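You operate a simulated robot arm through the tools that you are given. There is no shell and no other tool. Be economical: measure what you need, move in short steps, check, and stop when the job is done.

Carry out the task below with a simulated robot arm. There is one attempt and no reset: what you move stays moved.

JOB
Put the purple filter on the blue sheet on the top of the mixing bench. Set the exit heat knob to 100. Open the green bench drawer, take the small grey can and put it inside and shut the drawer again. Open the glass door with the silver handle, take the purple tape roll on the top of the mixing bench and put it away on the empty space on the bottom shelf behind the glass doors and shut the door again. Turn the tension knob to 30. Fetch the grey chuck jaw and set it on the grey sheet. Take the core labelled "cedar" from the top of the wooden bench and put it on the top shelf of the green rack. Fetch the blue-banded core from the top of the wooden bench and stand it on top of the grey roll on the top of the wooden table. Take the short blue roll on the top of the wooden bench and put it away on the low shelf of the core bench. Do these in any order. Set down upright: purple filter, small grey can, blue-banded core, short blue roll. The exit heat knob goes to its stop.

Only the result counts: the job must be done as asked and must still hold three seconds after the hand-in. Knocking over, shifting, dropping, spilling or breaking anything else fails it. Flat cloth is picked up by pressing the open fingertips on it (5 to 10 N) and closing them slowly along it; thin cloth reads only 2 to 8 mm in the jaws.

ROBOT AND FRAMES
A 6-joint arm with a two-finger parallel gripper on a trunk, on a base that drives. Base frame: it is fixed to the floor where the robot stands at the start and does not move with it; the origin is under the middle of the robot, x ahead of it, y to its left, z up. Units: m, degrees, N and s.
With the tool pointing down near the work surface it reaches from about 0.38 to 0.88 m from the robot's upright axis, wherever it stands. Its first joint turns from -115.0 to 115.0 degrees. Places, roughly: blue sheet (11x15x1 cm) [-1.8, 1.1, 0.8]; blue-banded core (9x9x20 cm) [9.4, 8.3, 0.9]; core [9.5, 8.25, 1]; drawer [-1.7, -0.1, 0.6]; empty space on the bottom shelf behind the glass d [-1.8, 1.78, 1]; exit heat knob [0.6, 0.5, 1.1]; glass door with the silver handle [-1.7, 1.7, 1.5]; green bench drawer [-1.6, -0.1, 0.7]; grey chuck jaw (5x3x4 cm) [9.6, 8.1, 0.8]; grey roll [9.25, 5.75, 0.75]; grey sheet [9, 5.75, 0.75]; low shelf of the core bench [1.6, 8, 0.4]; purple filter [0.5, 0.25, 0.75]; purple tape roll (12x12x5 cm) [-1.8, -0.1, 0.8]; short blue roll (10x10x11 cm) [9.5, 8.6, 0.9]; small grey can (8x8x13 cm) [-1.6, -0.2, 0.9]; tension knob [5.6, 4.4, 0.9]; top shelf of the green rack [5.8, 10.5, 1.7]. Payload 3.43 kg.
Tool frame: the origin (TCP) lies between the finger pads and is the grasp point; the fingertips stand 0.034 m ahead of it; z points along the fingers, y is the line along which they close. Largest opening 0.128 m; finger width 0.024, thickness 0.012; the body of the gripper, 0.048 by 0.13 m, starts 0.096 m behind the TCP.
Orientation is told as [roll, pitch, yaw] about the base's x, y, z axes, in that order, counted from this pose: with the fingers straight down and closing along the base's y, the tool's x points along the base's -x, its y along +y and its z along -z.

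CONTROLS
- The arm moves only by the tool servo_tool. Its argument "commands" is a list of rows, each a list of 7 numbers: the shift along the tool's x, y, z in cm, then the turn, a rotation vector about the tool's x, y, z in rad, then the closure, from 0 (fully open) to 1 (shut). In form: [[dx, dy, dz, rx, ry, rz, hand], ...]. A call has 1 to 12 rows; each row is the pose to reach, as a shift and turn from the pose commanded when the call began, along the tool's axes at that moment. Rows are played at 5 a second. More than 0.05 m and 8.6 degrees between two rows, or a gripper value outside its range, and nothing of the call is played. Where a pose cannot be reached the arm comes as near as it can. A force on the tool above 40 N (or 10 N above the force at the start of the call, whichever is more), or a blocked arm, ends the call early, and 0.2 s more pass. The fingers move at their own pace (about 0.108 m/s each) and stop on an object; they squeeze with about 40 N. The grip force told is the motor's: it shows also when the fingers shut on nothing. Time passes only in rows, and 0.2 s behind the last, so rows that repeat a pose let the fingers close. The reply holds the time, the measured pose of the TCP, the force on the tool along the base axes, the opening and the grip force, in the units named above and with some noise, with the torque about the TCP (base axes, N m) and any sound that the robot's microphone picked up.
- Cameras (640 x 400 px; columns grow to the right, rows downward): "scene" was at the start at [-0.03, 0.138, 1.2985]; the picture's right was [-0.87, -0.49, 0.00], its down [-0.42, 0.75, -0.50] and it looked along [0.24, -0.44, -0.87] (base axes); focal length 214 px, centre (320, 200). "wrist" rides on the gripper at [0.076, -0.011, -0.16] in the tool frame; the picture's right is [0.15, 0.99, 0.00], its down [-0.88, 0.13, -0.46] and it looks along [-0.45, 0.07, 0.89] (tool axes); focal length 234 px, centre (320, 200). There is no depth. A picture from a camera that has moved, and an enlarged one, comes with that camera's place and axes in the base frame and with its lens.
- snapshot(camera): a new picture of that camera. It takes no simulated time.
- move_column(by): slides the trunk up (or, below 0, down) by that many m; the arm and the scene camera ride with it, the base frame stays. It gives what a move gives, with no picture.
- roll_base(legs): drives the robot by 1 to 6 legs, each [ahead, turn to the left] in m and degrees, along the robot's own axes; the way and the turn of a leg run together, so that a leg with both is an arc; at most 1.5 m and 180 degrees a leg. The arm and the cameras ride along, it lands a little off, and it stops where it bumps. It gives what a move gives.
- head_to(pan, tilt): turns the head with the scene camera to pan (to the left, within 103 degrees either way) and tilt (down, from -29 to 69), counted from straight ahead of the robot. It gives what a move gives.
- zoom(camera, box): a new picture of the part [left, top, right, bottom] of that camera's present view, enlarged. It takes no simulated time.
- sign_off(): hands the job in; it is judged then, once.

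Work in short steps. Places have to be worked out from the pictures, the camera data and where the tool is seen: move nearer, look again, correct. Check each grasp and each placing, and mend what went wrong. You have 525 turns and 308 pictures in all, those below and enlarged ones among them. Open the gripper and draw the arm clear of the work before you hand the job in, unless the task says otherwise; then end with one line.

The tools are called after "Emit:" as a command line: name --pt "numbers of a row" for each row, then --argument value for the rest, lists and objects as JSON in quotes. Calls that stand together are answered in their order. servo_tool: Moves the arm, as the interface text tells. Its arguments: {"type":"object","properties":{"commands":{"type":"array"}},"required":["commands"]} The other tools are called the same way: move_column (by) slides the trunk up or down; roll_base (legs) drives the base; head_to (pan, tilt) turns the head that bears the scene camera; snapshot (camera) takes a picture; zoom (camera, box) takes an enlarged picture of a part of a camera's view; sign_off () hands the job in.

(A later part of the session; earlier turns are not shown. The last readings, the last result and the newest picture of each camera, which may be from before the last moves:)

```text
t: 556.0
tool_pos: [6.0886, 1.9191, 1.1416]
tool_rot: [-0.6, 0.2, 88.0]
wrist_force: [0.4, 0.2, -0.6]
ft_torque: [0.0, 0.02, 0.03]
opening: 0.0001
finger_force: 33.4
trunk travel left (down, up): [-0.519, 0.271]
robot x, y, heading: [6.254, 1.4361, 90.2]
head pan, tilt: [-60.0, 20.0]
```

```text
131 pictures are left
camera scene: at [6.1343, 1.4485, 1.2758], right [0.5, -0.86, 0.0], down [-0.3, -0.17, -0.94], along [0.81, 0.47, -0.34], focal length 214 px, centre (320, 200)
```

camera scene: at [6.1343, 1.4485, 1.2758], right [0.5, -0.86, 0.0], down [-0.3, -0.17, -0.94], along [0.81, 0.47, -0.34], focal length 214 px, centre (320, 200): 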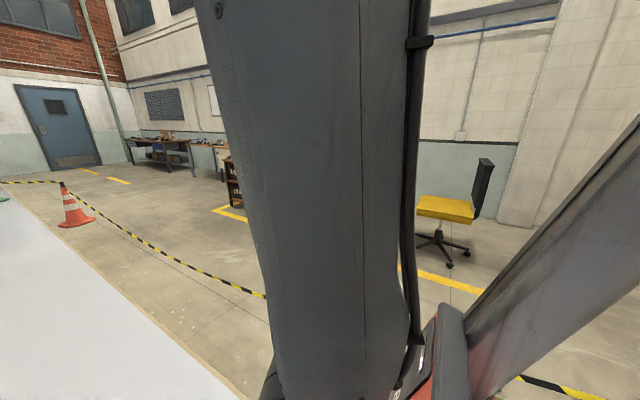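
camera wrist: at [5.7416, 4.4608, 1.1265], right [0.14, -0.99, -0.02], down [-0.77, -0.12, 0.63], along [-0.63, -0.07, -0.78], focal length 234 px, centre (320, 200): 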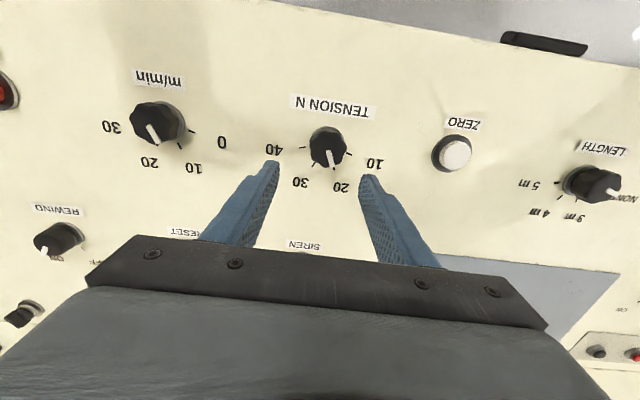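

Back to the earlier turning spot, turn to the southeast and view the area around the second cone.

Emit:
roll_base --legs '[[-0.23, 0], [0, -125]]'

Emit:
head_to --pan 5 --tilt 25

Emit:
snapshot --camera "scene"

```text
t: 562.9
tool_pos: [6.7352, 1.0715, 1.1414]
tool_rot: [-0.6, 0.3, -36.9]
wrist_force: [0.5, -0.1, -0.7]
ft_torque: [-0.03, 0.01, 0.01]
opening: 0.0
finger_force: 32.4
trunk travel left (down, up): [-0.519, 0.271]
robot x, y, heading: [6.2536, 1.2141, -34.7]
head pan, tilt: [-60.0, 20.0]
```

```text
t: 564.2
tool_pos: [6.7354, 1.0714, 1.1413]
tool_rot: [-0.6, 0.2, -36.8]
wrist_force: [-0.7, 0.5, -0.5]
ft_torque: [0.0, 0.03, 0.01]
opening: 0.0
finger_force: 33.4
trunk travel left (down, up): [-0.519, 0.271]
robot x, y, heading: [6.2508, 1.2151, -34.9]
head pan, tilt: [5.0, 25.0]
```

```text
130 pictures are left
camera scene: at [6.4091, 1.3515, 1.2677], right [-0.5, -0.87, 0.0], down [-0.37, 0.21, -0.91], along [0.79, -0.45, -0.42], focal length 214 px, centre (320, 200)
```

scene: 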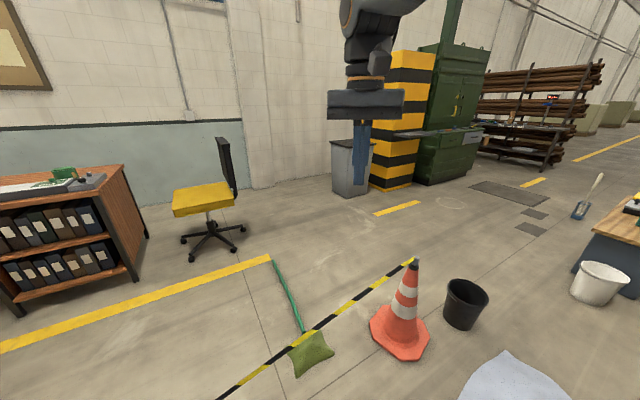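

Look further right for the wheelbarrow and a passage south.

Emit:
head_to --pan -45 --tilt 30

Emit:
roll_base --legs '[[0, -60]]'

Emit:
head_to --pan 10 --tilt 25

Emit:
snapshot --camera "scene"

```text
t: 565.4
tool_pos: [6.7354, 1.071, 1.1415]
tool_rot: [-0.7, 0.2, -36.9]
wrist_force: [-0.3, -0.1, 0.5]
ft_torque: [-0.02, -0.01, -0.02]
opening: 0.0002
finger_force: 32.8
trunk travel left (down, up): [-0.519, 0.271]
robot x, y, heading: [6.2533, 1.2153, -34.8]
head pan, tilt: [-45.0, 30.0]
```

```text
t: 568.5
tool_pos: [6.3627, 0.721, 1.1418]
tool_rot: [-0.6, 0.3, -97.8]
wrist_force: [0.0, 0.2, 0.3]
ft_torque: [-0.01, 0.01, 0.0]
opening: 0.0003
finger_force: 33.5
trunk travel left (down, up): [-0.519, 0.271]
robot x, y, heading: [6.2502, 1.217, -95.5]
head pan, tilt: [-45.0, 30.0]
```

```text
t: 569.7
tool_pos: [6.3616, 0.7209, 1.1411]
tool_rot: [-0.6, 0.1, -97.9]
wrist_force: [0.6, 0.2, -0.7]
ft_torque: [0.0, -0.01, 0.03]
opening: 0.0
finger_force: 32.9
trunk travel left (down, up): [-0.519, 0.271]
robot x, y, heading: [6.2495, 1.2112, -95.6]
head pan, tilt: [10.0, 25.0]
```

```text
129 pictures are left
camera scene: at [6.4542, 1.1423, 1.2676], right [-1.0, -0.07, 0.0], down [-0.03, 0.42, -0.91], along [0.07, -0.9, -0.42], focal length 214 px, centre (320, 200)
```

scene: 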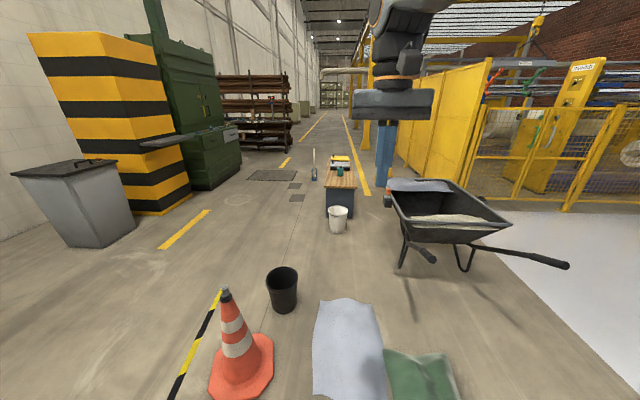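

Cloths, bucket and wheelbarrow block directly south; check the way west of the wheelbarrow. Drive back west to (4.85, 1.1) and look south.

Emit:
roll_base --legs '[[0, -88.5], [1.38, 0], [0, 94]]'

Emit:
head_to --pan 12 --tilt 20

Emit:
snapshot --camera "scene"

```text
t: 584.2
tool_pos: [5.0796, 0.7936, 1.1402]
tool_rot: [-0.6, 0.3, -89.8]
wrist_force: [0.0, -0.1, -0.2]
ft_torque: [-0.01, -0.04, 0.0]
opening: 0.0
finger_force: 33.7
trunk travel left (down, up): [-0.519, 0.271]
robot x, y, heading: [4.9221, 1.2663, -87.8]
head pan, tilt: [10.0, 25.0]
```

```text
t: 584.8
tool_pos: [5.0806, 0.7931, 1.1404]
tool_rot: [-0.5, 0.3, -89.8]
wrist_force: [-0.4, 0.2, 0.3]
ft_torque: [-0.02, 0.01, 0.01]
opening: 0.0003
finger_force: 32.8
trunk travel left (down, up): [-0.519, 0.271]
robot x, y, heading: [4.9229, 1.266, -87.7]
head pan, tilt: [12.0, 20.0]
```

```text
128 pictures are left
camera scene: at [5.1365, 1.2233, 1.2757], right [-0.97, -0.25, 0.0], down [-0.08, 0.33, -0.94], along [0.23, -0.91, -0.34], focal length 214 px, centre (320, 200)
```

scene: 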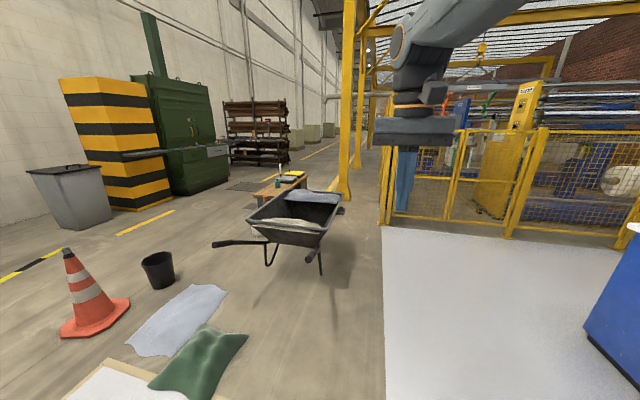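

The south side is too tight everywhere, so the way must be around the north end of the core bench. Retrace to the west zone.

Emit:
roll_base --legs '[[0.15, 0], [0, -92], [0.55, 0], [0, -90], [1.4, 0], [1.4, 0]]'

```text
t: 609.8
tool_pos: [4.2121, 4.3825, 1.1413]
tool_rot: [-0.6, 0.2, 88.6]
wrist_force: [0.2, 0.0, -0.1]
ft_torque: [0.0, 0.0, -0.01]
opening: 0.0002
finger_force: 33.3
trunk travel left (down, up): [-0.519, 0.271]
robot x, y, heading: [4.3541, 3.909, 90.7]
head pan, tilt: [12.0, 20.0]
```

Before the gap, raise the trunk so the hand passes above the tape height, then go up and turn NW.

Emit:
move_column --by 0.265

Emit:
roll_base --legs '[[1.4, 0.8], [0.32, 0], [0, 51.5]]'

Emit:
snapshot --camera "wrist"

```text
t: 612.5
tool_pos: [4.2118, 4.3824, 1.4061]
tool_rot: [-0.6, 0.3, 88.5]
wrist_force: [-0.5, 0.0, -0.4]
ft_torque: [0.04, 0.0, 0.04]
opening: 0.0
finger_force: 33.1
trunk travel left (down, up): [-0.784, 0.006]
robot x, y, heading: [4.3598, 3.906, 91.0]
head pan, tilt: [12.0, 20.0]
```

```text
t: 623.6
tool_pos: [3.8363, 5.7998, 1.4059]
tool_rot: [-0.6, 0.2, 141.4]
wrist_force: [0.3, -0.7, -0.3]
ft_torque: [0.02, -0.01, 0.02]
opening: 0.0
finger_force: 32.9
trunk travel left (down, up): [-0.784, 0.006]
robot x, y, heading: [4.3084, 5.6332, 143.6]
head pan, tilt: [12.0, 20.0]
```

```text
127 pictures are left
camera wrist: at [3.9005, 5.762, 1.5673], right [-0.5, -0.86, -0.01], down [-0.77, 0.45, 0.45], along [-0.39, 0.23, -0.89], focal length 234 px, centre (320, 200)
```

wrist: 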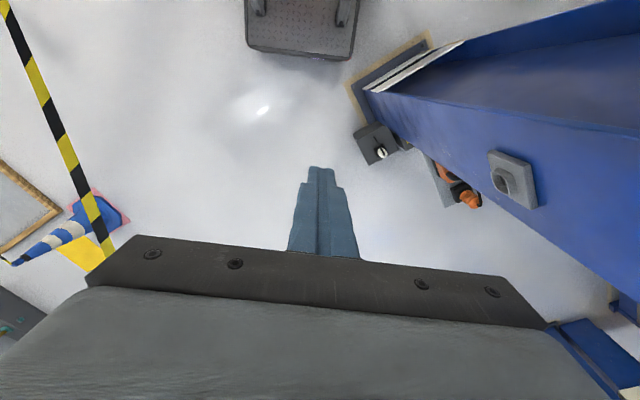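

Left clearance at the column foot is thin; steer 6° right for the first half metre.

Emit:
roll_base --legs '[[0, -7], [0.5, 0], [0, 5], [0.35, 0]]'

Emit:
head_to --pan 0 --tilt 20

Emit:
snapshot --camera "scene"

```text
t: 629.5
tool_pos: [3.2066, 6.3865, 1.4061]
tool_rot: [-0.6, 0.3, 139.1]
wrist_force: [0.6, -0.3, -0.4]
ft_torque: [0.02, 0.0, 0.01]
opening: 0.0
finger_force: 32.7
trunk travel left (down, up): [-0.784, 0.006]
robot x, y, heading: [3.6704, 6.1909, 141.3]
head pan, tilt: [12.0, 20.0]
```

```text
t: 630.2
tool_pos: [3.2061, 6.3873, 1.4067]
tool_rot: [-0.5, 0.3, 139.1]
wrist_force: [-0.3, 0.1, -0.3]
ft_torque: [-0.01, 0.0, -0.03]
opening: 0.0001
finger_force: 32.6
trunk travel left (down, up): [-0.784, 0.006]
robot x, y, heading: [3.6655, 6.196, 141.0]
head pan, tilt: [0.0, 20.0]
```

```text
126 pictures are left
camera scene: at [3.5569, 6.031, 1.5407], right [0.63, 0.78, 0.0], down [0.27, -0.21, -0.94], along [-0.73, 0.59, -0.34], focal length 214 px, centre (320, 200)
```

scene: 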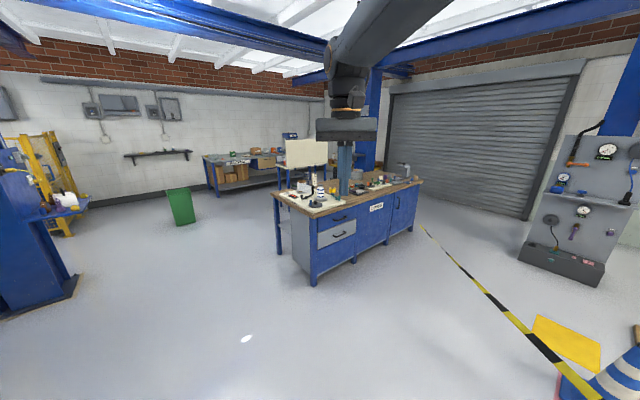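

Zoom to see where the tape ends relative to the core bench.

Emit:
zoom --camera "scene" --box '[260, 120, 480, 290]'

```text
2.35 times, centred on (370, 205) of scene
camera zoom: at [3.5569, 6.031, 1.5407], right [0.63, 0.78, 0.0], down [0.27, -0.21, -0.94], along [-0.73, 0.59, -0.34], focal length 505 px, centre (202, 188)
```

zoom: 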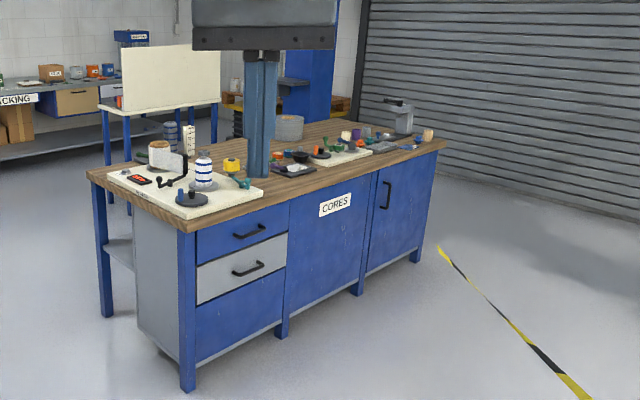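

The tape's far end hangs free at about (3.17, 6.93), leaving a metre to the core bench. So I go around that end and then east along its other side.

Emit:
roll_base --legs '[[1.15, 0], [0, -71], [0.72, 0], [0, -107]]'

Emit:
head_to --pan 0 --tilt 25

Emit:
snapshot --camera "scene"

```text
t: 647.2
tool_pos: [3.46, 7.4384, 1.4063]
tool_rot: [-0.7, 0.2, -37.9]
wrist_force: [0.9, -0.6, 0.2]
ft_torque: [0.02, 0.02, 0.02]
opening: 0.0
finger_force: 32.5
trunk travel left (down, up): [-0.784, 0.006]
robot x, y, heading: [2.9923, 7.6039, -35.9]
head pan, tilt: [0.0, 20.0]
```

```text
t: 647.9
tool_pos: [3.4592, 7.4387, 1.4069]
tool_rot: [-0.6, 0.2, -38.0]
wrist_force: [-0.1, 0.1, 0.1]
ft_torque: [-0.02, 0.0, -0.01]
opening: 0.0
finger_force: 32.7
trunk travel left (down, up): [-0.784, 0.006]
robot x, y, heading: [2.989, 7.6094, -35.7]
head pan, tilt: [0.0, 25.0]
```

```text
124 pictures are left
camera scene: at [3.0857, 7.7775, 1.5327], right [-0.59, -0.81, 0.0], down [-0.34, 0.25, -0.91], along [0.73, -0.53, -0.42], focal length 214 px, centre (320, 200)
```

scene: 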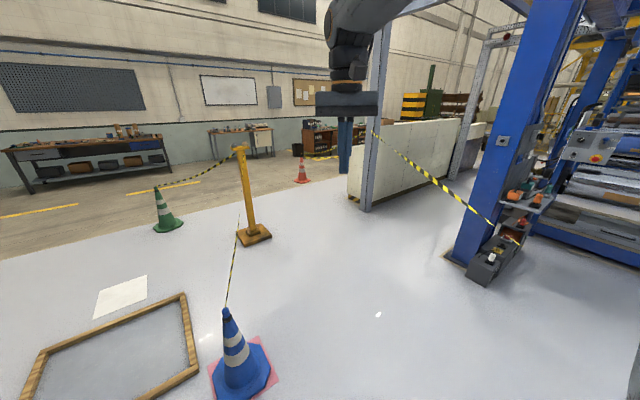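

Passed. Corridor ahead is clear between the tape and the yellow post; drive on east.

Emit:
roll_base --legs '[[1.0, 0], [0.9, 0], [0, 40], [1.4, 0]]'

Emit:
head_to --pan 10 --tilt 15

Emit:
snapshot --camera "scene"

```text
t: 665.7
tool_pos: [6.3578, 6.8181, 1.4072]
tool_rot: [-0.5, 0.2, 2.9]
wrist_force: [0.0, 0.4, 1.4]
ft_torque: [0.0, -0.01, 0.0]
opening: 0.0
finger_force: 32.6
trunk travel left (down, up): [-0.784, 0.006]
robot x, y, heading: [5.8892, 6.6376, 5.0]
head pan, tilt: [0.0, 25.0]
```

```text
t: 666.5
tool_pos: [6.3583, 6.817, 1.4054]
tool_rot: [-0.6, 0.2, 2.9]
wrist_force: [0.1, 0.2, -0.1]
ft_torque: [-0.02, 0.0, -0.04]
opening: 0.0
finger_force: 32.7
trunk travel left (down, up): [-0.784, 0.006]
robot x, y, heading: [5.8933, 6.636, 4.9]
head pan, tilt: [10.0, 15.0]
```

```text
123 pictures are left
camera scene: at [5.8527, 6.8474, 1.5488], right [0.26, -0.97, 0.0], down [-0.25, -0.07, -0.97], along [0.93, 0.25, -0.26], focal length 214 px, centre (320, 200)
```

scene: 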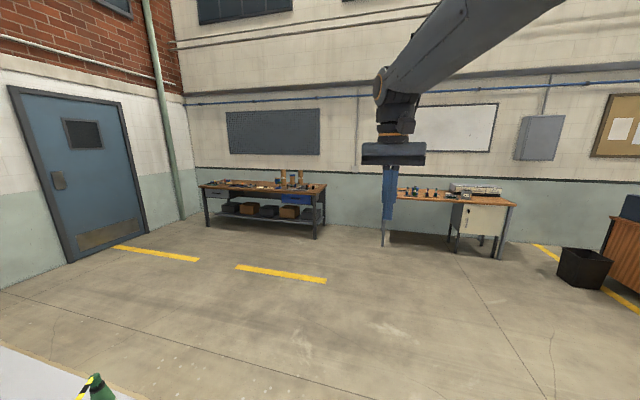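

Wooden bench on the left, wooden table on the right, floor clear. Drive towards the bench.

Emit:
roll_base --legs '[[0, 26.5], [1.35, 0], [1.3, 0], [0, -29.5]]'

Emit:
head_to --pan 0 --tilt 30

Emit:
snapshot --camera "scene"

```text
t: 682.1
tool_pos: [8.604, 8.2159, 1.4064]
tool_rot: [-0.6, 0.3, 1.0]
wrist_force: [0.3, -0.4, 0.2]
ft_torque: [0.01, 0.03, 0.01]
opening: 0.0001
finger_force: 33.1
trunk travel left (down, up): [-0.784, 0.006]
robot x, y, heading: [8.1336, 8.0525, 3.1]
head pan, tilt: [10.0, 15.0]
```

```text
t: 682.9
tool_pos: [8.6027, 8.2148, 1.4066]
tool_rot: [-0.5, 0.2, 1.0]
wrist_force: [-0.7, -0.9, -0.5]
ft_torque: [-0.02, 0.0, 0.0]
opening: 0.0001
finger_force: 33.5
trunk travel left (down, up): [-0.784, 0.006]
robot x, y, heading: [8.1316, 8.0502, 3.4]
head pan, tilt: [0.0, 30.0]
```

```text
122 pictures are left
camera scene: at [8.0979, 8.2455, 1.5248], right [0.06, -1.0, 0.0], down [-0.5, -0.03, -0.87], along [0.87, 0.05, -0.5], focal length 214 px, centre (320, 200)
```

scene: 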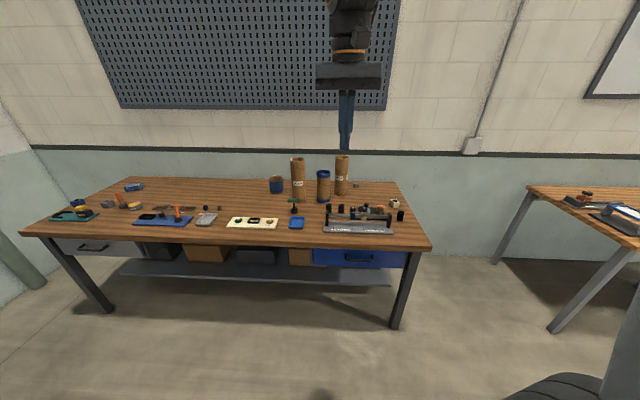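

Zoom on the cores and jaws on the bench.

Emit:
zoom --camera "scene" --box '[255, 145, 425, 245]'

```text
3.76 times, centred on (340, 195) of scene
camera zoom: at [8.0979, 8.2455, 1.5248], right [0.06, -1.0, 0.0], down [-0.5, -0.03, -0.87], along [0.87, 0.05, -0.5], focal length 807 px, centre (245, 219)
```

zoom: 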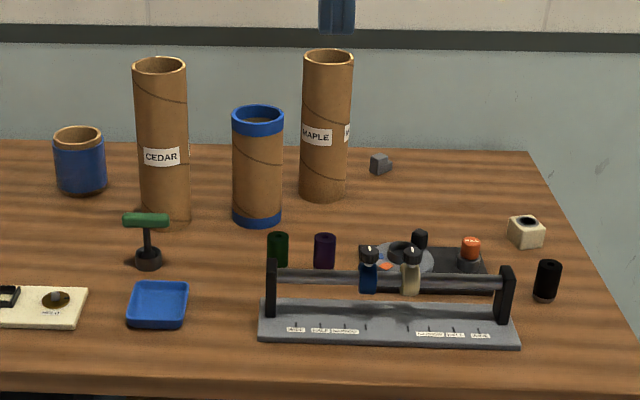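

Items identified: CEDAR core ≈(9.38, 8.47), blue-banded ≈(9.40, 8.30), short blue roll ≈(9.49, 8.65), jaw ≈(9.61, 8.06), bench top ≈0.78. Start with cedar: drive to (8.54, 8.40).

Emit:
roll_base --legs '[[0, 37.2], [0.54, 0], [0, -40.5]]'

Emit:
move_column --by -0.2

Emit:
snapshot --camera "scene"

```text
t: 689.6
tool_pos: [9.0305, 8.5175, 1.4067]
tool_rot: [-0.5, 0.1, -3.8]
wrist_force: [0.1, -0.2, -0.6]
ft_torque: [0.02, -0.03, -0.02]
opening: 0.0
finger_force: 33.1
trunk travel left (down, up): [-0.784, 0.006]
robot x, y, heading: [8.548, 8.3959, -1.5]
head pan, tilt: [0.0, 30.0]
```

```text
t: 691.8
tool_pos: [9.0314, 8.5177, 1.2056]
tool_rot: [-0.6, 0.2, -3.8]
wrist_force: [0.4, -0.3, 0.9]
ft_torque: [0.05, 0.02, -0.01]
opening: 0.0
finger_force: 33.2
trunk travel left (down, up): [-0.584, 0.206]
robot x, y, heading: [8.5485, 8.3953, -1.8]
head pan, tilt: [0.0, 30.0]
```

```text
120 pictures are left
camera scene: at [8.5861, 8.5882, 1.3247], right [-0.03, -1.0, 0.0], down [-0.5, 0.01, -0.87], along [0.87, -0.03, -0.5], focal length 214 px, centre (320, 200)
```

scene: 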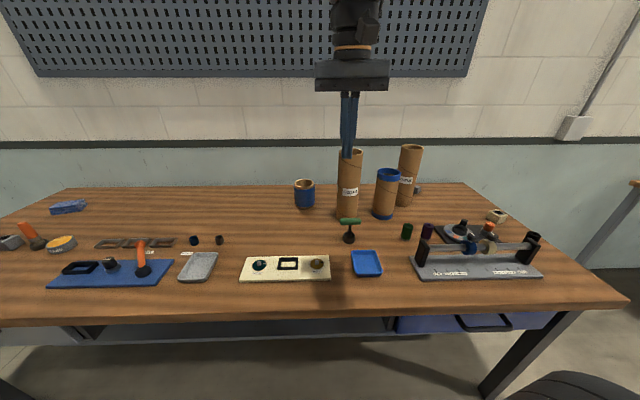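

Refined: bench top ≈0.82, cedar centre ≈(9.345, 8.455), top ≈1.08. Tilt the hand 45° to a pre-grasp in front of it, opening the fingers.

Emit:
servo_tool --pt "-2 -0.6 0 0 -0.098 -0.008 0" --pt "-4.4 -1.3 0 0 -0.196 -0.016 0" --pt "-6.6 -1.9 1 0 -0.294 -0.025 0" --pt "-8.8 -2.6 3 0 -0.392 -0.033 0" --pt "-11 -3.2 5 0 -0.49 -0.041 0" --pt "-13.2 -3.9 7.5 0 -0.588 -0.05 0" --pt "-15.4 -4.5 10 0 -0.686 -0.058 0" --pt "-17.7 -5.15 12.5 0 -0.785 -0.066 0"

Emit:
snapshot --camera "wrist"

```text
t: 693.6
tool_pos: [9.2036, 8.452, 1.0801]
tool_rot: [-2.6, -44.7, 1.4]
wrist_force: [0.2, -0.2, 1.2]
ft_torque: [-0.01, 0.0, -0.04]
opening: 0.1281
finger_force: 0.1
trunk travel left (down, up): [-0.584, 0.206]
robot x, y, heading: [8.547, 8.3949, -1.7]
head pan, tilt: [0.0, 30.0]
```

```text
119 pictures are left
camera wrist: at [9.037, 8.4452, 1.1415], right [-0.1, 0.99, -0.13], down [0.31, 0.16, 0.94], along [0.95, 0.05, -0.32], focal length 234 px, centre (320, 200)
```

wrist: 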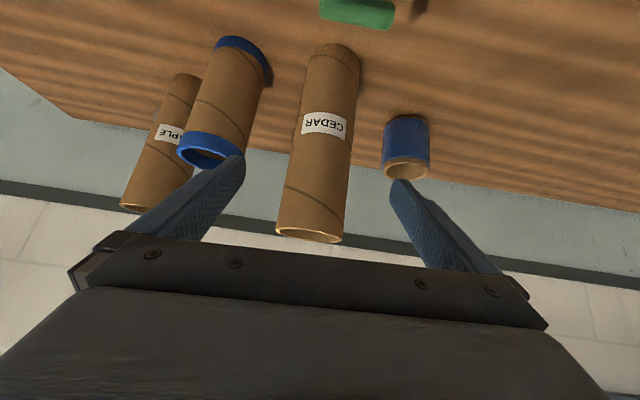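

Cedar is centred. Advance 20 cm along the fingers and grip.

Emit:
servo_tool --pt "0 0.4 4 0 0 0 0" --pt "0 0.7 8 0 0 0 0" --pt "-0.1 0.7 12 0 0 0 0" --pt "-0.2 0.7 16 0 0 0 0" --pt "-0.2 0.7 19.6 0 0 0 0" --pt "-0.2 0.7 19.6 0 0 0 0.4" --pt "-0.2 0.7 19.6 0 0 0 0.8" --pt "-0.2 0.7 19.6 0 0 0 1" --pt "-0.2 0.7 19.6 0 0 0 1"

Emit:
snapshot --camera "wrist"

```text
t: 695.6
tool_pos: [9.344, 8.454, 0.942]
tool_rot: [-2.8, -44.7, 1.6]
wrist_force: [1.8, 0.5, 1.9]
ft_torque: [0.19, -0.35, 0.02]
opening: 0.0866
finger_force: 40.4
trunk travel left (down, up): [-0.584, 0.206]
robot x, y, heading: [8.5459, 8.3893, -1.5]
head pan, tilt: [0.0, 30.0]
```

```text
118 pictures are left
camera wrist: at [9.1774, 8.4473, 1.0027], right [-0.1, 0.99, -0.14], down [0.31, 0.16, 0.94], along [0.95, 0.05, -0.32], focal length 234 px, centre (320, 200)
```

wrist: 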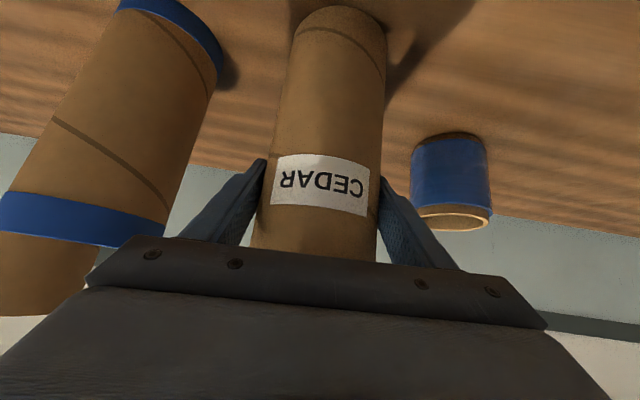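

Cedar gripped (8.7 cm). Raise the trunk 0.2 m and back away.

Emit:
move_column --by 0.2

Emit:
servo_tool --pt "-3 0 -3 0 0 0 1" --pt "-6 0 -6 0 0 0 1" --pt "-9 0 -9 0 0 0 1" --pt "-12 0 -12 0 0 0 1"

Emit:
snapshot --camera "scene"

```text
t: 697.8
tool_pos: [9.3435, 8.4539, 1.1431]
tool_rot: [-2.6, -44.6, 1.5]
wrist_force: [0.0, -0.5, -3.4]
ft_torque: [0.02, 0.04, -0.02]
opening: 0.0866
finger_force: 40.2
trunk travel left (down, up): [-0.784, 0.006]
robot x, y, heading: [8.5508, 8.3909, -1.6]
head pan, tilt: [0.0, 30.0]
```

```text
t: 698.8
tool_pos: [9.3433, 8.4596, 1.3131]
tool_rot: [-2.8, -44.6, 1.5]
wrist_force: [-0.9, -1.2, -3.8]
ft_torque: [0.01, 0.05, 0.0]
opening: 0.0865
finger_force: 39.8
trunk travel left (down, up): [-0.784, 0.006]
robot x, y, heading: [8.5487, 8.3933, -1.7]
head pan, tilt: [0.0, 30.0]
```

```text
117 pictures are left
camera scene: at [8.5308, 8.5899, 1.5247], right [-0.03, -1.0, 0.0], down [-0.5, 0.01, -0.87], along [0.87, -0.03, -0.5], focal length 214 px, centre (320, 200)
```

scene: 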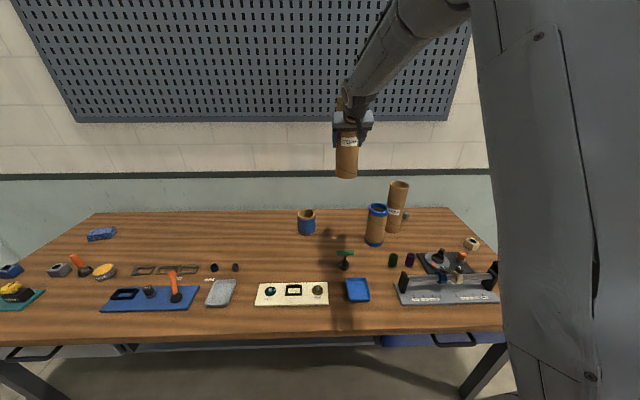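

Test upward reach here: raise the hand 0.5 m more.

Emit:
servo_tool --pt "-3.4 0 -3.5 0 0 0 1" --pt "-6.8 0 -7 0 0 0 1" --pt "-10.2 0 -10.5 0 0 0 1" --pt "-13.6 0 -14 0 0 0 1" --pt "-17 0 -17.5 0 0 0 1" --pt "-20.4 0 -21 0 0 0 1" --pt "-23.8 0 -24.5 0 0 0 1" --pt "-27.2 0 -28 0 0 0 1" --pt "-30.6 0 -31.5 0 0 0 1" --pt "-34 0 -35 0 0 0 1" --pt "-37.4 0 -38.5 0 0 0 1" --pt "-40 0 -41 0 0 0 1"

```text
t: 701.4
tool_pos: [9.2455, 8.4716, 1.7476]
tool_rot: [-2.7, -44.8, 1.5]
wrist_force: [-1.3, -0.5, -1.4]
ft_torque: [-0.01, -0.04, 0.03]
opening: 0.0864
finger_force: 39.7
out of reach, approached as far as the arm can: row 8, 9, 10, 11, 12
trunk travel left (down, up): [-0.784, 0.006]
robot x, y, heading: [8.5488, 8.3938, -2.0]
head pan, tilt: [0.0, 30.0]
```

Reach tops out near 1.75 m with this 45° grip—not enough to stand the core on a 1.7 m shelf. I'll set it down on a free spot of the bench (9.33, 8.80) and regrip it lower with a flatter hand. First shift the base left.

Emit:
roll_base --legs '[[-0.32, 0], [0, 51.8], [0.5, 0], [0, -50]]'

Emit:
servo_tool --pt "3.4 0 3.4 0 0 0 1" --pt "6.8 0 6.8 0 0 0 1" --pt "10.2 0 10.2 0 0 0 1" --pt "13.6 0 13.6 0 0 0 1" --pt "17 0 17 0 0 0 1" --pt "20.4 0 20.4 0 0 0 1" --pt "23.8 0 23.8 0 0 0 1" --pt "27.2 0 27.2 0 0 0 1" --pt "30.6 0 30.6 0 0 0 1" --pt "34 0 34 0 0 0 1"

Emit:
snapshot --camera "scene"

```text
t: 710.7
tool_pos: [9.2371, 8.9022, 1.7464]
tool_rot: [-2.8, -44.7, 4.0]
wrist_force: [0.8, -0.1, -2.9]
ft_torque: [-0.02, 0.01, -0.02]
opening: 0.0864
finger_force: 39.8
trunk travel left (down, up): [-0.784, 0.006]
robot x, y, heading: [8.5374, 8.7923, 0.9]
head pan, tilt: [0.0, 30.0]
```

```text
t: 712.9
tool_pos: [9.234, 8.8813, 1.2648]
tool_rot: [-2.8, -44.8, 3.9]
wrist_force: [-0.1, -0.4, -2.9]
ft_torque: [0.0, 0.01, 0.03]
opening: 0.0862
finger_force: 39.2
trunk travel left (down, up): [-0.784, 0.006]
robot x, y, heading: [8.5403, 8.7913, 0.7]
head pan, tilt: [0.0, 30.0]
```

```text
116 pictures are left
camera scene: at [8.514, 8.9881, 1.5247], right [0.01, -1.0, 0.0], down [-0.5, -0.01, -0.87], along [0.87, 0.01, -0.5], focal length 214 px, centre (320, 200)
```

scene: 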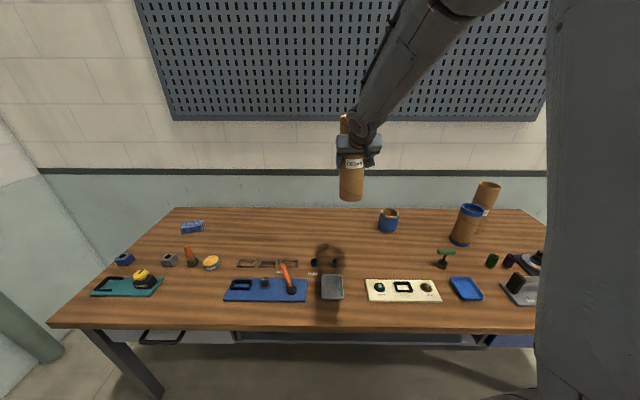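

Move over (9.35, 8.86), then lower by arm and trunk.

Emit:
servo_tool --pt "-3 -0.9 3 0 0 0 1" --pt "-6 -1.8 6 0 0 0 1" --pt "-8.3 -2.4 8.1 0 0 0 1" --pt "-5.5 -2.4 11 0 0 0 1" --pt "-3 -2.4 13.6 0 0 0 1" --pt "-0.6 -2.4 16 0 0 0 1"

Emit:
move_column --by -0.185

Emit:
snapshot --camera "scene"

```text
t: 714.3
tool_pos: [9.3545, 8.8612, 1.1572]
tool_rot: [-2.7, -44.7, 4.0]
wrist_force: [0.4, 0.3, -3.4]
ft_torque: [0.0, 0.01, 0.02]
opening: 0.0861
finger_force: 40.1
trunk travel left (down, up): [-0.784, 0.006]
robot x, y, heading: [8.5395, 8.7957, 0.8]
head pan, tilt: [0.0, 30.0]
```

```text
t: 716.4
tool_pos: [9.3528, 8.8608, 0.9723]
tool_rot: [-2.7, -44.6, 3.9]
wrist_force: [-0.4, -0.1, -2.4]
ft_torque: [0.02, 0.0, 0.0]
opening: 0.0859
finger_force: 40.0
trunk travel left (down, up): [-0.599, 0.191]
robot x, y, heading: [8.5448, 8.7956, 0.9]
head pan, tilt: [0.0, 30.0]
```

```text
115 pictures are left
camera scene: at [8.5658, 8.9887, 1.3397], right [0.01, -1.0, 0.0], down [-0.5, -0.01, -0.87], along [0.87, 0.01, -0.5], focal length 214 px, centre (320, 200)
```

scene: 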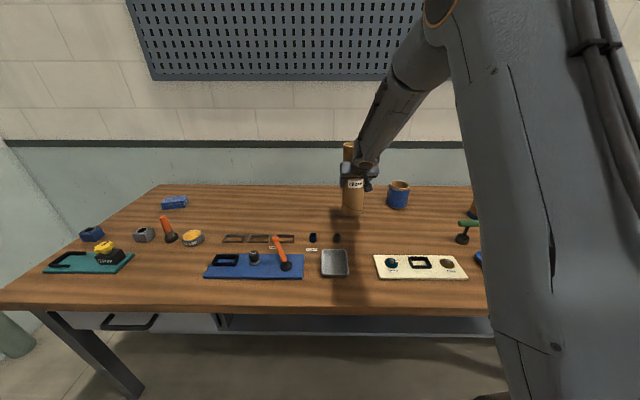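

Lower to contact in small steps.

Emit:
move_column --by -0.022

Emit:
move_column --by -0.006

Emit:
move_column --by -0.005

```text
t: 717.0
tool_pos: [9.3521, 8.8613, 0.9504]
tool_rot: [-2.8, -44.6, 3.8]
wrist_force: [0.0, -0.8, -2.9]
ft_torque: [0.0, 0.02, 0.0]
opening: 0.086
finger_force: 39.9
trunk travel left (down, up): [-0.577, 0.213]
robot x, y, heading: [8.5394, 8.7902, 0.6]
head pan, tilt: [0.0, 30.0]
```

```text
t: 717.6
tool_pos: [9.3521, 8.8622, 0.9437]
tool_rot: [-2.7, -44.6, 4.0]
wrist_force: [-0.4, 0.0, -3.5]
ft_torque: [0.03, 0.0, 0.0]
opening: 0.086
finger_force: 40.2
trunk travel left (down, up): [-0.571, 0.219]
robot x, y, heading: [8.5408, 8.7908, 0.6]
head pan, tilt: [0.0, 30.0]
```

```text
t: 718.1
tool_pos: [9.3528, 8.862, 0.94]
tool_rot: [-2.7, -44.7, 3.9]
wrist_force: [0.4, 0.5, 6.5]
ft_torque: [0.34, -0.33, -0.02]
opening: 0.0863
finger_force: 40.3
trunk travel left (down, up): [-0.566, 0.224]
robot x, y, heading: [8.5429, 8.7871, 0.9]
head pan, tilt: [0.0, 30.0]
```

Standing. Release and retreat along the fingers, then flatten the hand to 15° below horizontal at a lower pre-grasp.

Emit:
servo_tool --pt "0 0 0 0 0 0 0.7" --pt "0 0 0 0 0 0 0.3" --pt "0 0 0 0 0 0 0" --pt "0 0 0 0 0 0 0" --pt "0 0 -4 0 0 0 0" --pt "0 0 -8 0 0 0 0" --pt "0 0 -12 0 0 0 0" --pt "0 0 -16 0 0 0 0" --pt "0 0 -19 0 0 0 0"

Emit:
servo_tool --pt "1.5 0 1 0 -0.13 0 0" --pt "3.5 0 2 0 -0.26 0 0" --pt "6 0 3.2 0 -0.39 0 0" --pt "9 0 4.8 0 -0.52 0 0" --pt "11.5 0 6 0 -0.52 0 0"

Emit:
snapshot --camera "wrist"

```text
t: 720.1
tool_pos: [9.2185, 8.8607, 1.0728]
tool_rot: [-2.6, -44.4, 3.9]
wrist_force: [0.6, -0.8, -0.2]
ft_torque: [0.01, -0.02, 0.03]
opening: 0.1282
finger_force: 0.1
trunk travel left (down, up): [-0.566, 0.224]
robot x, y, heading: [8.54, 8.7927, 0.8]
head pan, tilt: [0.0, 30.0]
```

```text
t: 721.3
tool_pos: [9.1749, 8.8806, 0.9602]
tool_rot: [-11.0, -73.9, 11.8]
wrist_force: [-0.2, -0.3, 0.5]
ft_torque: [-0.02, 0.02, 0.04]
opening: 0.128
finger_force: 0.0
out of reach, approached as far as the arm can: row 1, 2, 3, 4, 5
trunk travel left (down, up): [-0.566, 0.224]
robot x, y, heading: [8.5402, 8.7894, 1.0]
head pan, tilt: [0.0, 30.0]
```

```text
114 pictures are left
camera wrist: at [9.0019, 8.8653, 0.9329], right [-0.06, 0.98, -0.19], down [-0.2, 0.18, 0.96], along [0.98, 0.09, 0.19], focal length 234 px, centre (320, 200)
```

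wrist: 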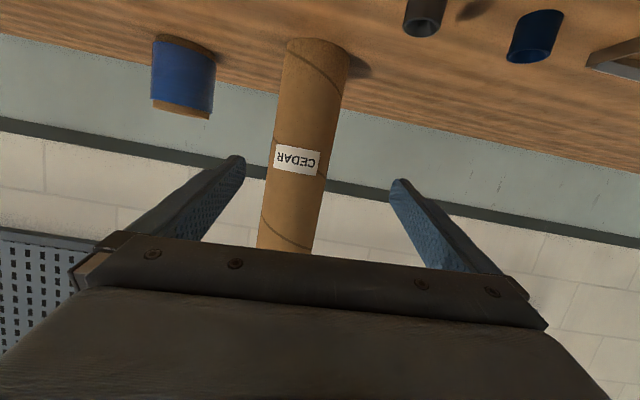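

Advance to the lower grasp: first shift 2 cm sideways, then 18.6 cm along the fingers, and grip.

Emit:
servo_tool --pt "0 -1 1 0 0 0 0" --pt "0.1 -2.1 3 0 0 0 0" --pt "0.2 -2.1 7 0 0 0 0" --pt "0.3 -2.1 11 0 0 0 0" --pt "0.3 -2.1 14 0 0 0 0"

Emit:
snapshot --camera "wrist"

```text
t: 722.5
tool_pos: [9.306, 8.8975, 0.9191]
tool_rot: [-5.5, -74.3, 5.0]
wrist_force: [0.2, 0.5, 1.5]
ft_torque: [0.0, 0.02, -0.03]
opening: 0.1281
finger_force: 0.1
out of reach, approached as far as the arm can: row 1, 2, 3, 4, 5
trunk travel left (down, up): [-0.566, 0.224]
robot x, y, heading: [8.5408, 8.7947, 0.8]
head pan, tilt: [0.0, 30.0]
```

```text
113 pictures are left
camera wrist: at [9.1315, 8.8859, 0.8898], right [-0.04, 0.99, -0.17], down [-0.2, 0.16, 0.97], along [0.98, 0.07, 0.19], focal length 234 px, centre (320, 200)
```

wrist: 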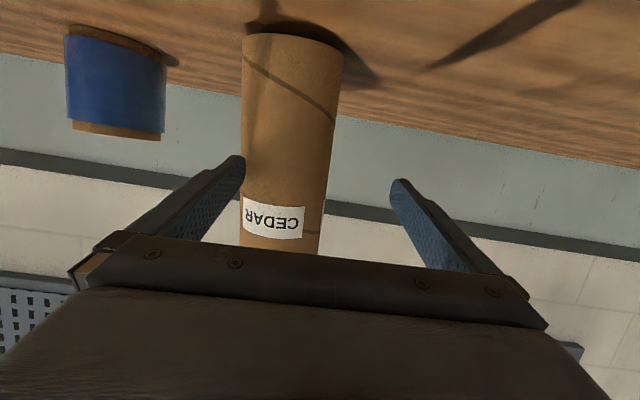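

The arm is at a limit at this height (trunk too high for a flat hand) and drifted sideways. Back off and raise the hand, then lower the trunk instead.

Emit:
servo_tool --pt "0 0 -3 0 0 0 0" --pt "0 0 -6.5 0 0 0 0" --pt "0 0 -10 0 0 0 0" --pt "-4.5 0 -11.2 0 0 0 0" --pt "-9 0 -12.5 0 0 0 0" --pt "-13.5 0 -13.8 0 0 0 0" --pt "-18 0 -15 0 0 0 0"

Emit:
move_column --by -0.2

Emit:
snapshot --camera "wrist"

```text
t: 724.1
tool_pos: [9.2073, 8.9006, 1.1328]
tool_rot: [-7.2, -74.2, 8.8]
wrist_force: [0.4, 0.0, -0.2]
ft_torque: [0.0, -0.01, -0.03]
opening: 0.1279
finger_force: 0.1
out of reach, approached as far as the arm can: row 1, 2, 3
trunk travel left (down, up): [-0.566, 0.224]
robot x, y, heading: [8.54, 8.7942, 0.6]
head pan, tilt: [0.0, 30.0]
```

```text
t: 726.3
tool_pos: [9.2076, 8.9025, 0.9331]
tool_rot: [-7.2, -74.3, 9.0]
wrist_force: [-0.6, -0.2, 0.1]
ft_torque: [0.0, -0.01, 0.01]
opening: 0.128
finger_force: 0.0
trunk travel left (down, up): [-0.366, 0.424]
robot x, y, heading: [8.5411, 8.7929, 0.9]
head pan, tilt: [0.0, 30.0]
```

```text
112 pictures are left
camera wrist: at [9.0346, 8.8843, 0.904], right [-0.07, 0.98, -0.17], down [-0.21, 0.16, 0.97], along [0.98, 0.11, 0.19], focal length 234 px, centre (320, 200)
```

wrist: 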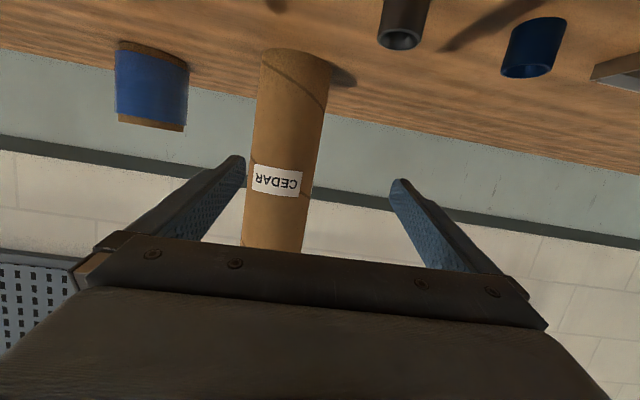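

Now shift 4.4 cm sideways first and check.

Emit:
servo_tool --pt "0 -2.2 0 0 0 0 0" --pt "-0.5 -4.4 1 0 0 0 0" --pt "-0.8 -4.4 4 0 0 0 0"

Emit:
snapshot --camera "wrist"

```text
t: 727.1
tool_pos: [9.2511, 8.8592, 0.9316]
tool_rot: [-7.5, -74.3, 9.0]
wrist_force: [-0.3, 0.7, -0.1]
ft_torque: [-0.02, -0.01, 0.0]
opening: 0.1281
finger_force: 0.1
trunk travel left (down, up): [-0.366, 0.424]
robot x, y, heading: [8.5405, 8.794, 0.8]
head pan, tilt: [0.0, 30.0]
```

```text
111 pictures are left
camera wrist: at [9.0756, 8.8425, 0.9036], right [-0.07, 0.98, -0.18], down [-0.21, 0.16, 0.97], along [0.98, 0.1, 0.19], focal length 234 px, centre (320, 200)
```

wrist: 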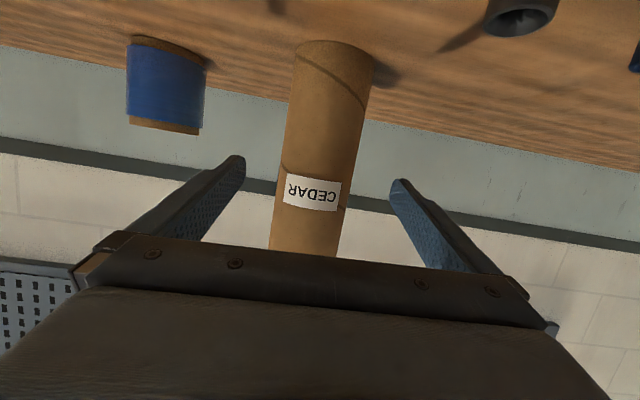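

Centred and within reach. Advance 10.6 cm and grip.

Emit:
servo_tool --pt "-0.1 0 4 0 0 0 0" --pt "-0.2 0 8 0 0 0 0" --pt "-0.3 0 10.6 0 0 0 0" --pt "-0.3 0 10.6 0 0 0 0.4" --pt "-0.3 0 10.6 0 0 0 0.8" --pt "-0.3 0 10.6 0 0 0 1" --pt "-0.3 0 10.6 0 0 0 1"

Emit:
move_column --by 0.25

Emit:
snapshot --camera "scene"

```text
t: 728.7
tool_pos: [9.3528, 8.8718, 0.9105]
tool_rot: [-7.7, -74.2, 9.0]
wrist_force: [3.0, -1.6, 3.3]
ft_torque: [0.15, -0.31, -0.13]
opening: 0.0861
finger_force: 40.2
out of reach, approached as far as the arm can: row 1, 2, 3, 4, 5, 6, 7
trunk travel left (down, up): [-0.366, 0.424]
robot x, y, heading: [8.5411, 8.7907, 0.9]
head pan, tilt: [0.0, 30.0]
```

```text
t: 731.3
tool_pos: [9.3523, 8.8731, 1.1578]
tool_rot: [-7.7, -74.2, 8.8]
wrist_force: [-0.9, -0.5, -3.6]
ft_torque: [-0.02, 0.05, 0.04]
opening: 0.0859
finger_force: 40.1
trunk travel left (down, up): [-0.616, 0.174]
robot x, y, heading: [8.5397, 8.7954, 0.8]
head pan, tilt: [0.0, 30.0]
```

```text
110 pictures are left
camera scene: at [8.5611, 8.9886, 1.3566], right [0.01, -1.0, 0.0], down [-0.5, -0.01, -0.87], along [0.87, 0.01, -0.5], focal length 214 px, centre (320, 200)
```

scene: 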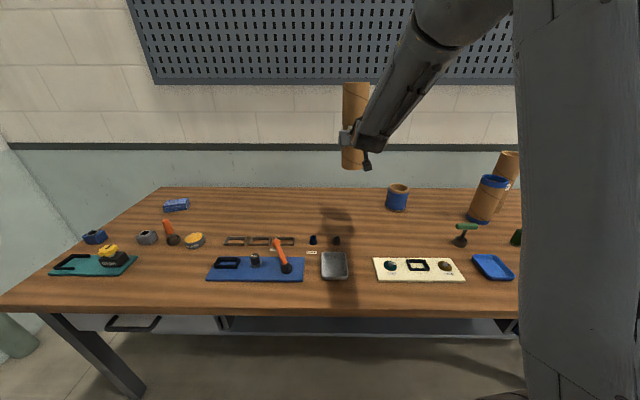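

Core held upright, 9 cm above its base. Drive to the green rack: back off, turn and go to about (5.85, 9.35) facing north.

Emit:
roll_base --legs '[[-0.4, 0], [0, 165], [1.2, 0], [1.15, 0], [0, -75.5]]'

Emit:
head_to --pan 0 --tilt 5

Emit:
snapshot --camera "scene"

```text
t: 755.1
tool_pos: [5.7104, 10.1186, 1.1587]
tool_rot: [-7.8, -74.1, 100.3]
wrist_force: [-0.1, -0.5, -2.9]
ft_torque: [0.0, -0.01, -0.01]
opening: 0.0857
finger_force: 39.8
trunk travel left (down, up): [-0.616, 0.174]
robot x, y, heading: [5.812, 9.3063, 92.3]
head pan, tilt: [0.0, 30.0]
```

```text
t: 756.0
tool_pos: [5.7116, 10.1179, 1.1576]
tool_rot: [-7.9, -74.1, 100.5]
wrist_force: [-0.5, 0.4, -3.5]
ft_torque: [-0.03, -0.04, -0.01]
opening: 0.0857
finger_force: 40.3
trunk travel left (down, up): [-0.616, 0.174]
robot x, y, heading: [5.8104, 9.3075, 92.3]
head pan, tilt: [0.0, 5.0]
```

```text
109 pictures are left
camera scene: at [5.6147, 9.3273, 1.397], right [1.0, 0.04, 0.0], down [0.0, -0.09, -1.0], along [-0.04, 1.0, -0.09], focal length 214 px, centre (320, 200)
```

scene: 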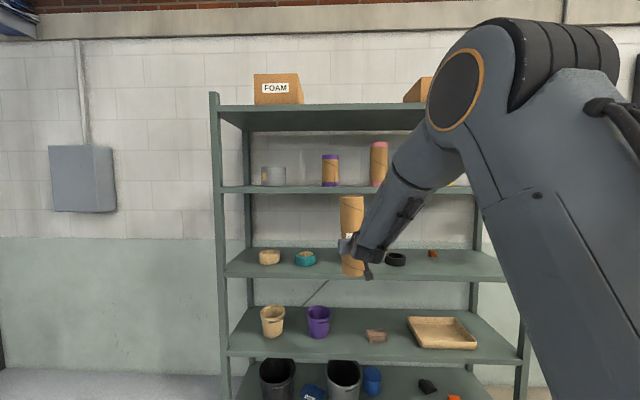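

Top shelf at z≈1.72, free between the boxes at x≈5.75. Raise the trunk, then lift and retract the hand to about (5.76, 9.88, 1.86).

Emit:
move_column --by 0.172

Emit:
servo_tool --pt "-3.7 -0.4 -3.1 0 0 0 1" --pt "-7.4 -0.9 -6.2 0 0 0 1" --pt "-11.1 -1.3 -9.4 0 0 0 1" --pt "-14.8 -1.7 -12.5 0 0 0 1" --pt "-18.5 -2.1 -15.6 0 0 0 1" --pt "-22.2 -2.6 -18.7 0 0 0 1" --pt "-25.9 -3 -21.9 0 0 0 1" --pt "-29.6 -3.4 -25 0 0 0 1" --pt "-33.3 -3.8 -28.1 0 0 0 1" --pt "-37 -4.3 -31.2 0 0 0 1" --pt "-40.7 -4.7 -34.4 0 0 0 1" --pt "-44.4 -5.2 -37.5 0 0 0 1"

Emit:
snapshot --camera "scene"

```text
t: 758.0
tool_pos: [5.7106, 10.1178, 1.3293]
tool_rot: [-7.7, -74.1, 100.2]
wrist_force: [1.2, 0.3, -3.6]
ft_torque: [-0.04, 0.0, 0.01]
opening: 0.0859
finger_force: 40.1
trunk travel left (down, up): [-0.788, 0.002]
robot x, y, heading: [5.8113, 9.3108, 92.3]
head pan, tilt: [0.0, 5.0]
```

```text
t: 760.5
tool_pos: [5.7561, 9.8801, 1.8644]
tool_rot: [-7.8, -74.1, 100.4]
wrist_force: [0.2, 0.9, -3.3]
ft_torque: [-0.02, -0.04, 0.02]
opening: 0.0856
finger_force: 39.8
trunk travel left (down, up): [-0.788, 0.002]
robot x, y, heading: [5.8122, 9.3045, 92.4]
head pan, tilt: [0.0, 5.0]
```

```text
108 pictures are left
camera scene: at [5.6166, 9.2795, 1.5691], right [1.0, 0.04, 0.0], down [0.0, -0.09, -1.0], along [-0.04, 1.0, -0.09], focal length 214 px, centre (320, 200)
```

scene: 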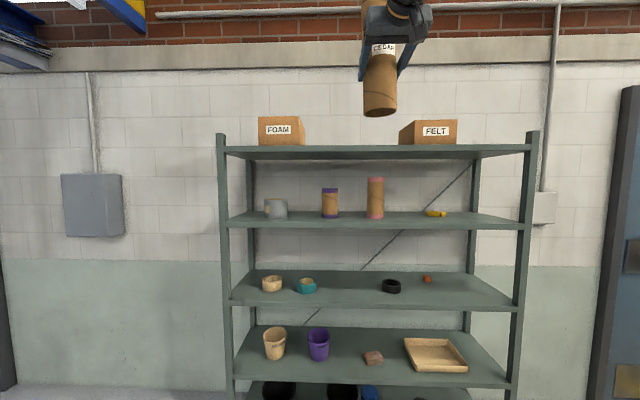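

Core base is at ≈1.77, shelf top 1.726, front edge y≈10.29. Roll forward 0.53 m.

Emit:
roll_base --legs '[[0.53, 0]]'

Emit:
snapshot --camera "wrist"

Emit:
snapshot --camera "scene"

```text
t: 763.7
tool_pos: [5.7212, 10.4153, 1.8624]
tool_rot: [-7.9, -74.1, 101.4]
wrist_force: [0.4, 0.0, -2.4]
ft_torque: [-0.04, -0.03, -0.02]
opening: 0.0859
finger_force: 40.2
trunk travel left (down, up): [-0.788, 0.002]
robot x, y, heading: [5.7829, 9.8429, 93.0]
head pan, tilt: [0.0, 5.0]
```

```text
107 pictures are left
camera wrist: at [5.7444, 10.243, 1.8358], right [-0.98, -0.1, -0.18], down [-0.15, -0.21, 0.97], along [-0.14, 0.97, 0.19], focal length 234 px, centre (320, 200)
```

wrist: 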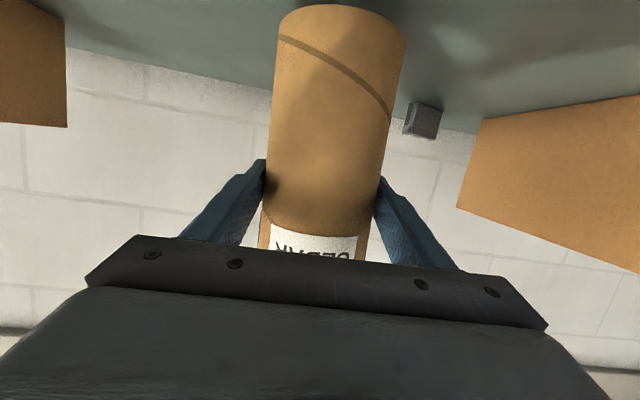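

```text
106 pictures are left
camera scene: at [5.5918, 9.8129, 1.5691], right [1.0, 0.05, 0.0], down [0.0, -0.09, -1.0], along [-0.05, 0.99, -0.09], focal length 214 px, centre (320, 200)
```

scene: 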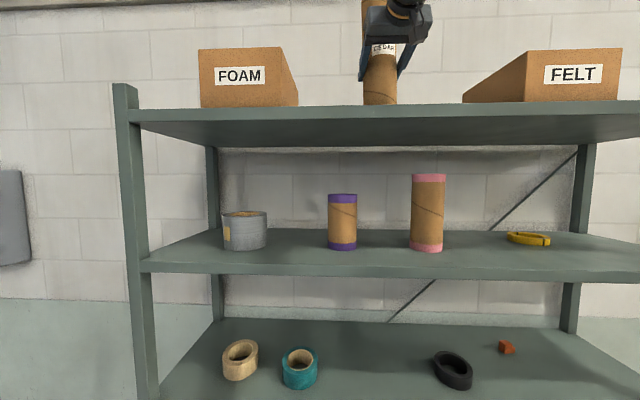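

Core is over the shelf. Lower to contact in steps.

Emit:
move_column --by -0.03

Emit:
move_column --by -0.008

Emit:
move_column --by -0.006

Emit:
move_column --by -0.006

```text
t: 764.3
tool_pos: [5.7227, 10.4122, 1.8473]
tool_rot: [-7.6, -75.4, 101.2]
wrist_force: [0.2, -0.7, 1.3]
ft_torque: [-0.24, 0.03, 0.04]
opening: 0.0861
finger_force: 40.1
trunk travel left (down, up): [-0.762, 0.028]
robot x, y, heading: [5.7841, 9.8446, 93.0]
head pan, tilt: [0.0, 5.0]
stopped: the force on the tool passed its limit at 49 N (the readings are from after the stop); the commanded pose is now the measured one
```

```text
t: 764.8
tool_pos: [5.7225, 10.4112, 1.8471]
tool_rot: [-7.7, -76.3, 101.2]
wrist_force: [1.3, -0.7, 2.4]
ft_torque: [-0.24, -0.06, 0.06]
opening: 0.0862
finger_force: 39.5
trunk travel left (down, up): [-0.754, 0.036]
robot x, y, heading: [5.785, 9.8465, 93.1]
head pan, tilt: [0.0, 5.0]
stopped: the force on the tool passed its limit at 42 N (the readings are from after the stop); the commanded pose is now the measured one
```

```text
t: 765.4
tool_pos: [5.723, 10.4098, 1.8479]
tool_rot: [-7.7, -77.2, 101.3]
wrist_force: [0.6, -1.0, 2.1]
ft_torque: [-0.19, -0.05, 0.03]
opening: 0.0861
finger_force: 40.0
trunk travel left (down, up): [-0.748, 0.042]
robot x, y, heading: [5.7867, 9.8415, 92.9]
head pan, tilt: [0.0, 5.0]
stopped: the force on the tool passed its limit at 41 N (the readings are from after the stop); the commanded pose is now the measured one
```

```text
t: 766.0
tool_pos: [5.7215, 10.4065, 1.8474]
tool_rot: [-7.5, -78.2, 101.0]
wrist_force: [0.5, -0.4, -0.2]
ft_torque: [-0.16, -0.01, 0.04]
opening: 0.0859
finger_force: 40.6
trunk travel left (down, up): [-0.742, 0.048]
robot x, y, heading: [5.7889, 9.8474, 93.0]
head pan, tilt: [0.0, 5.0]
stopped: the force on the tool passed its limit at 41 N (the readings are from after the stop); the commanded pose is now the measured one
```

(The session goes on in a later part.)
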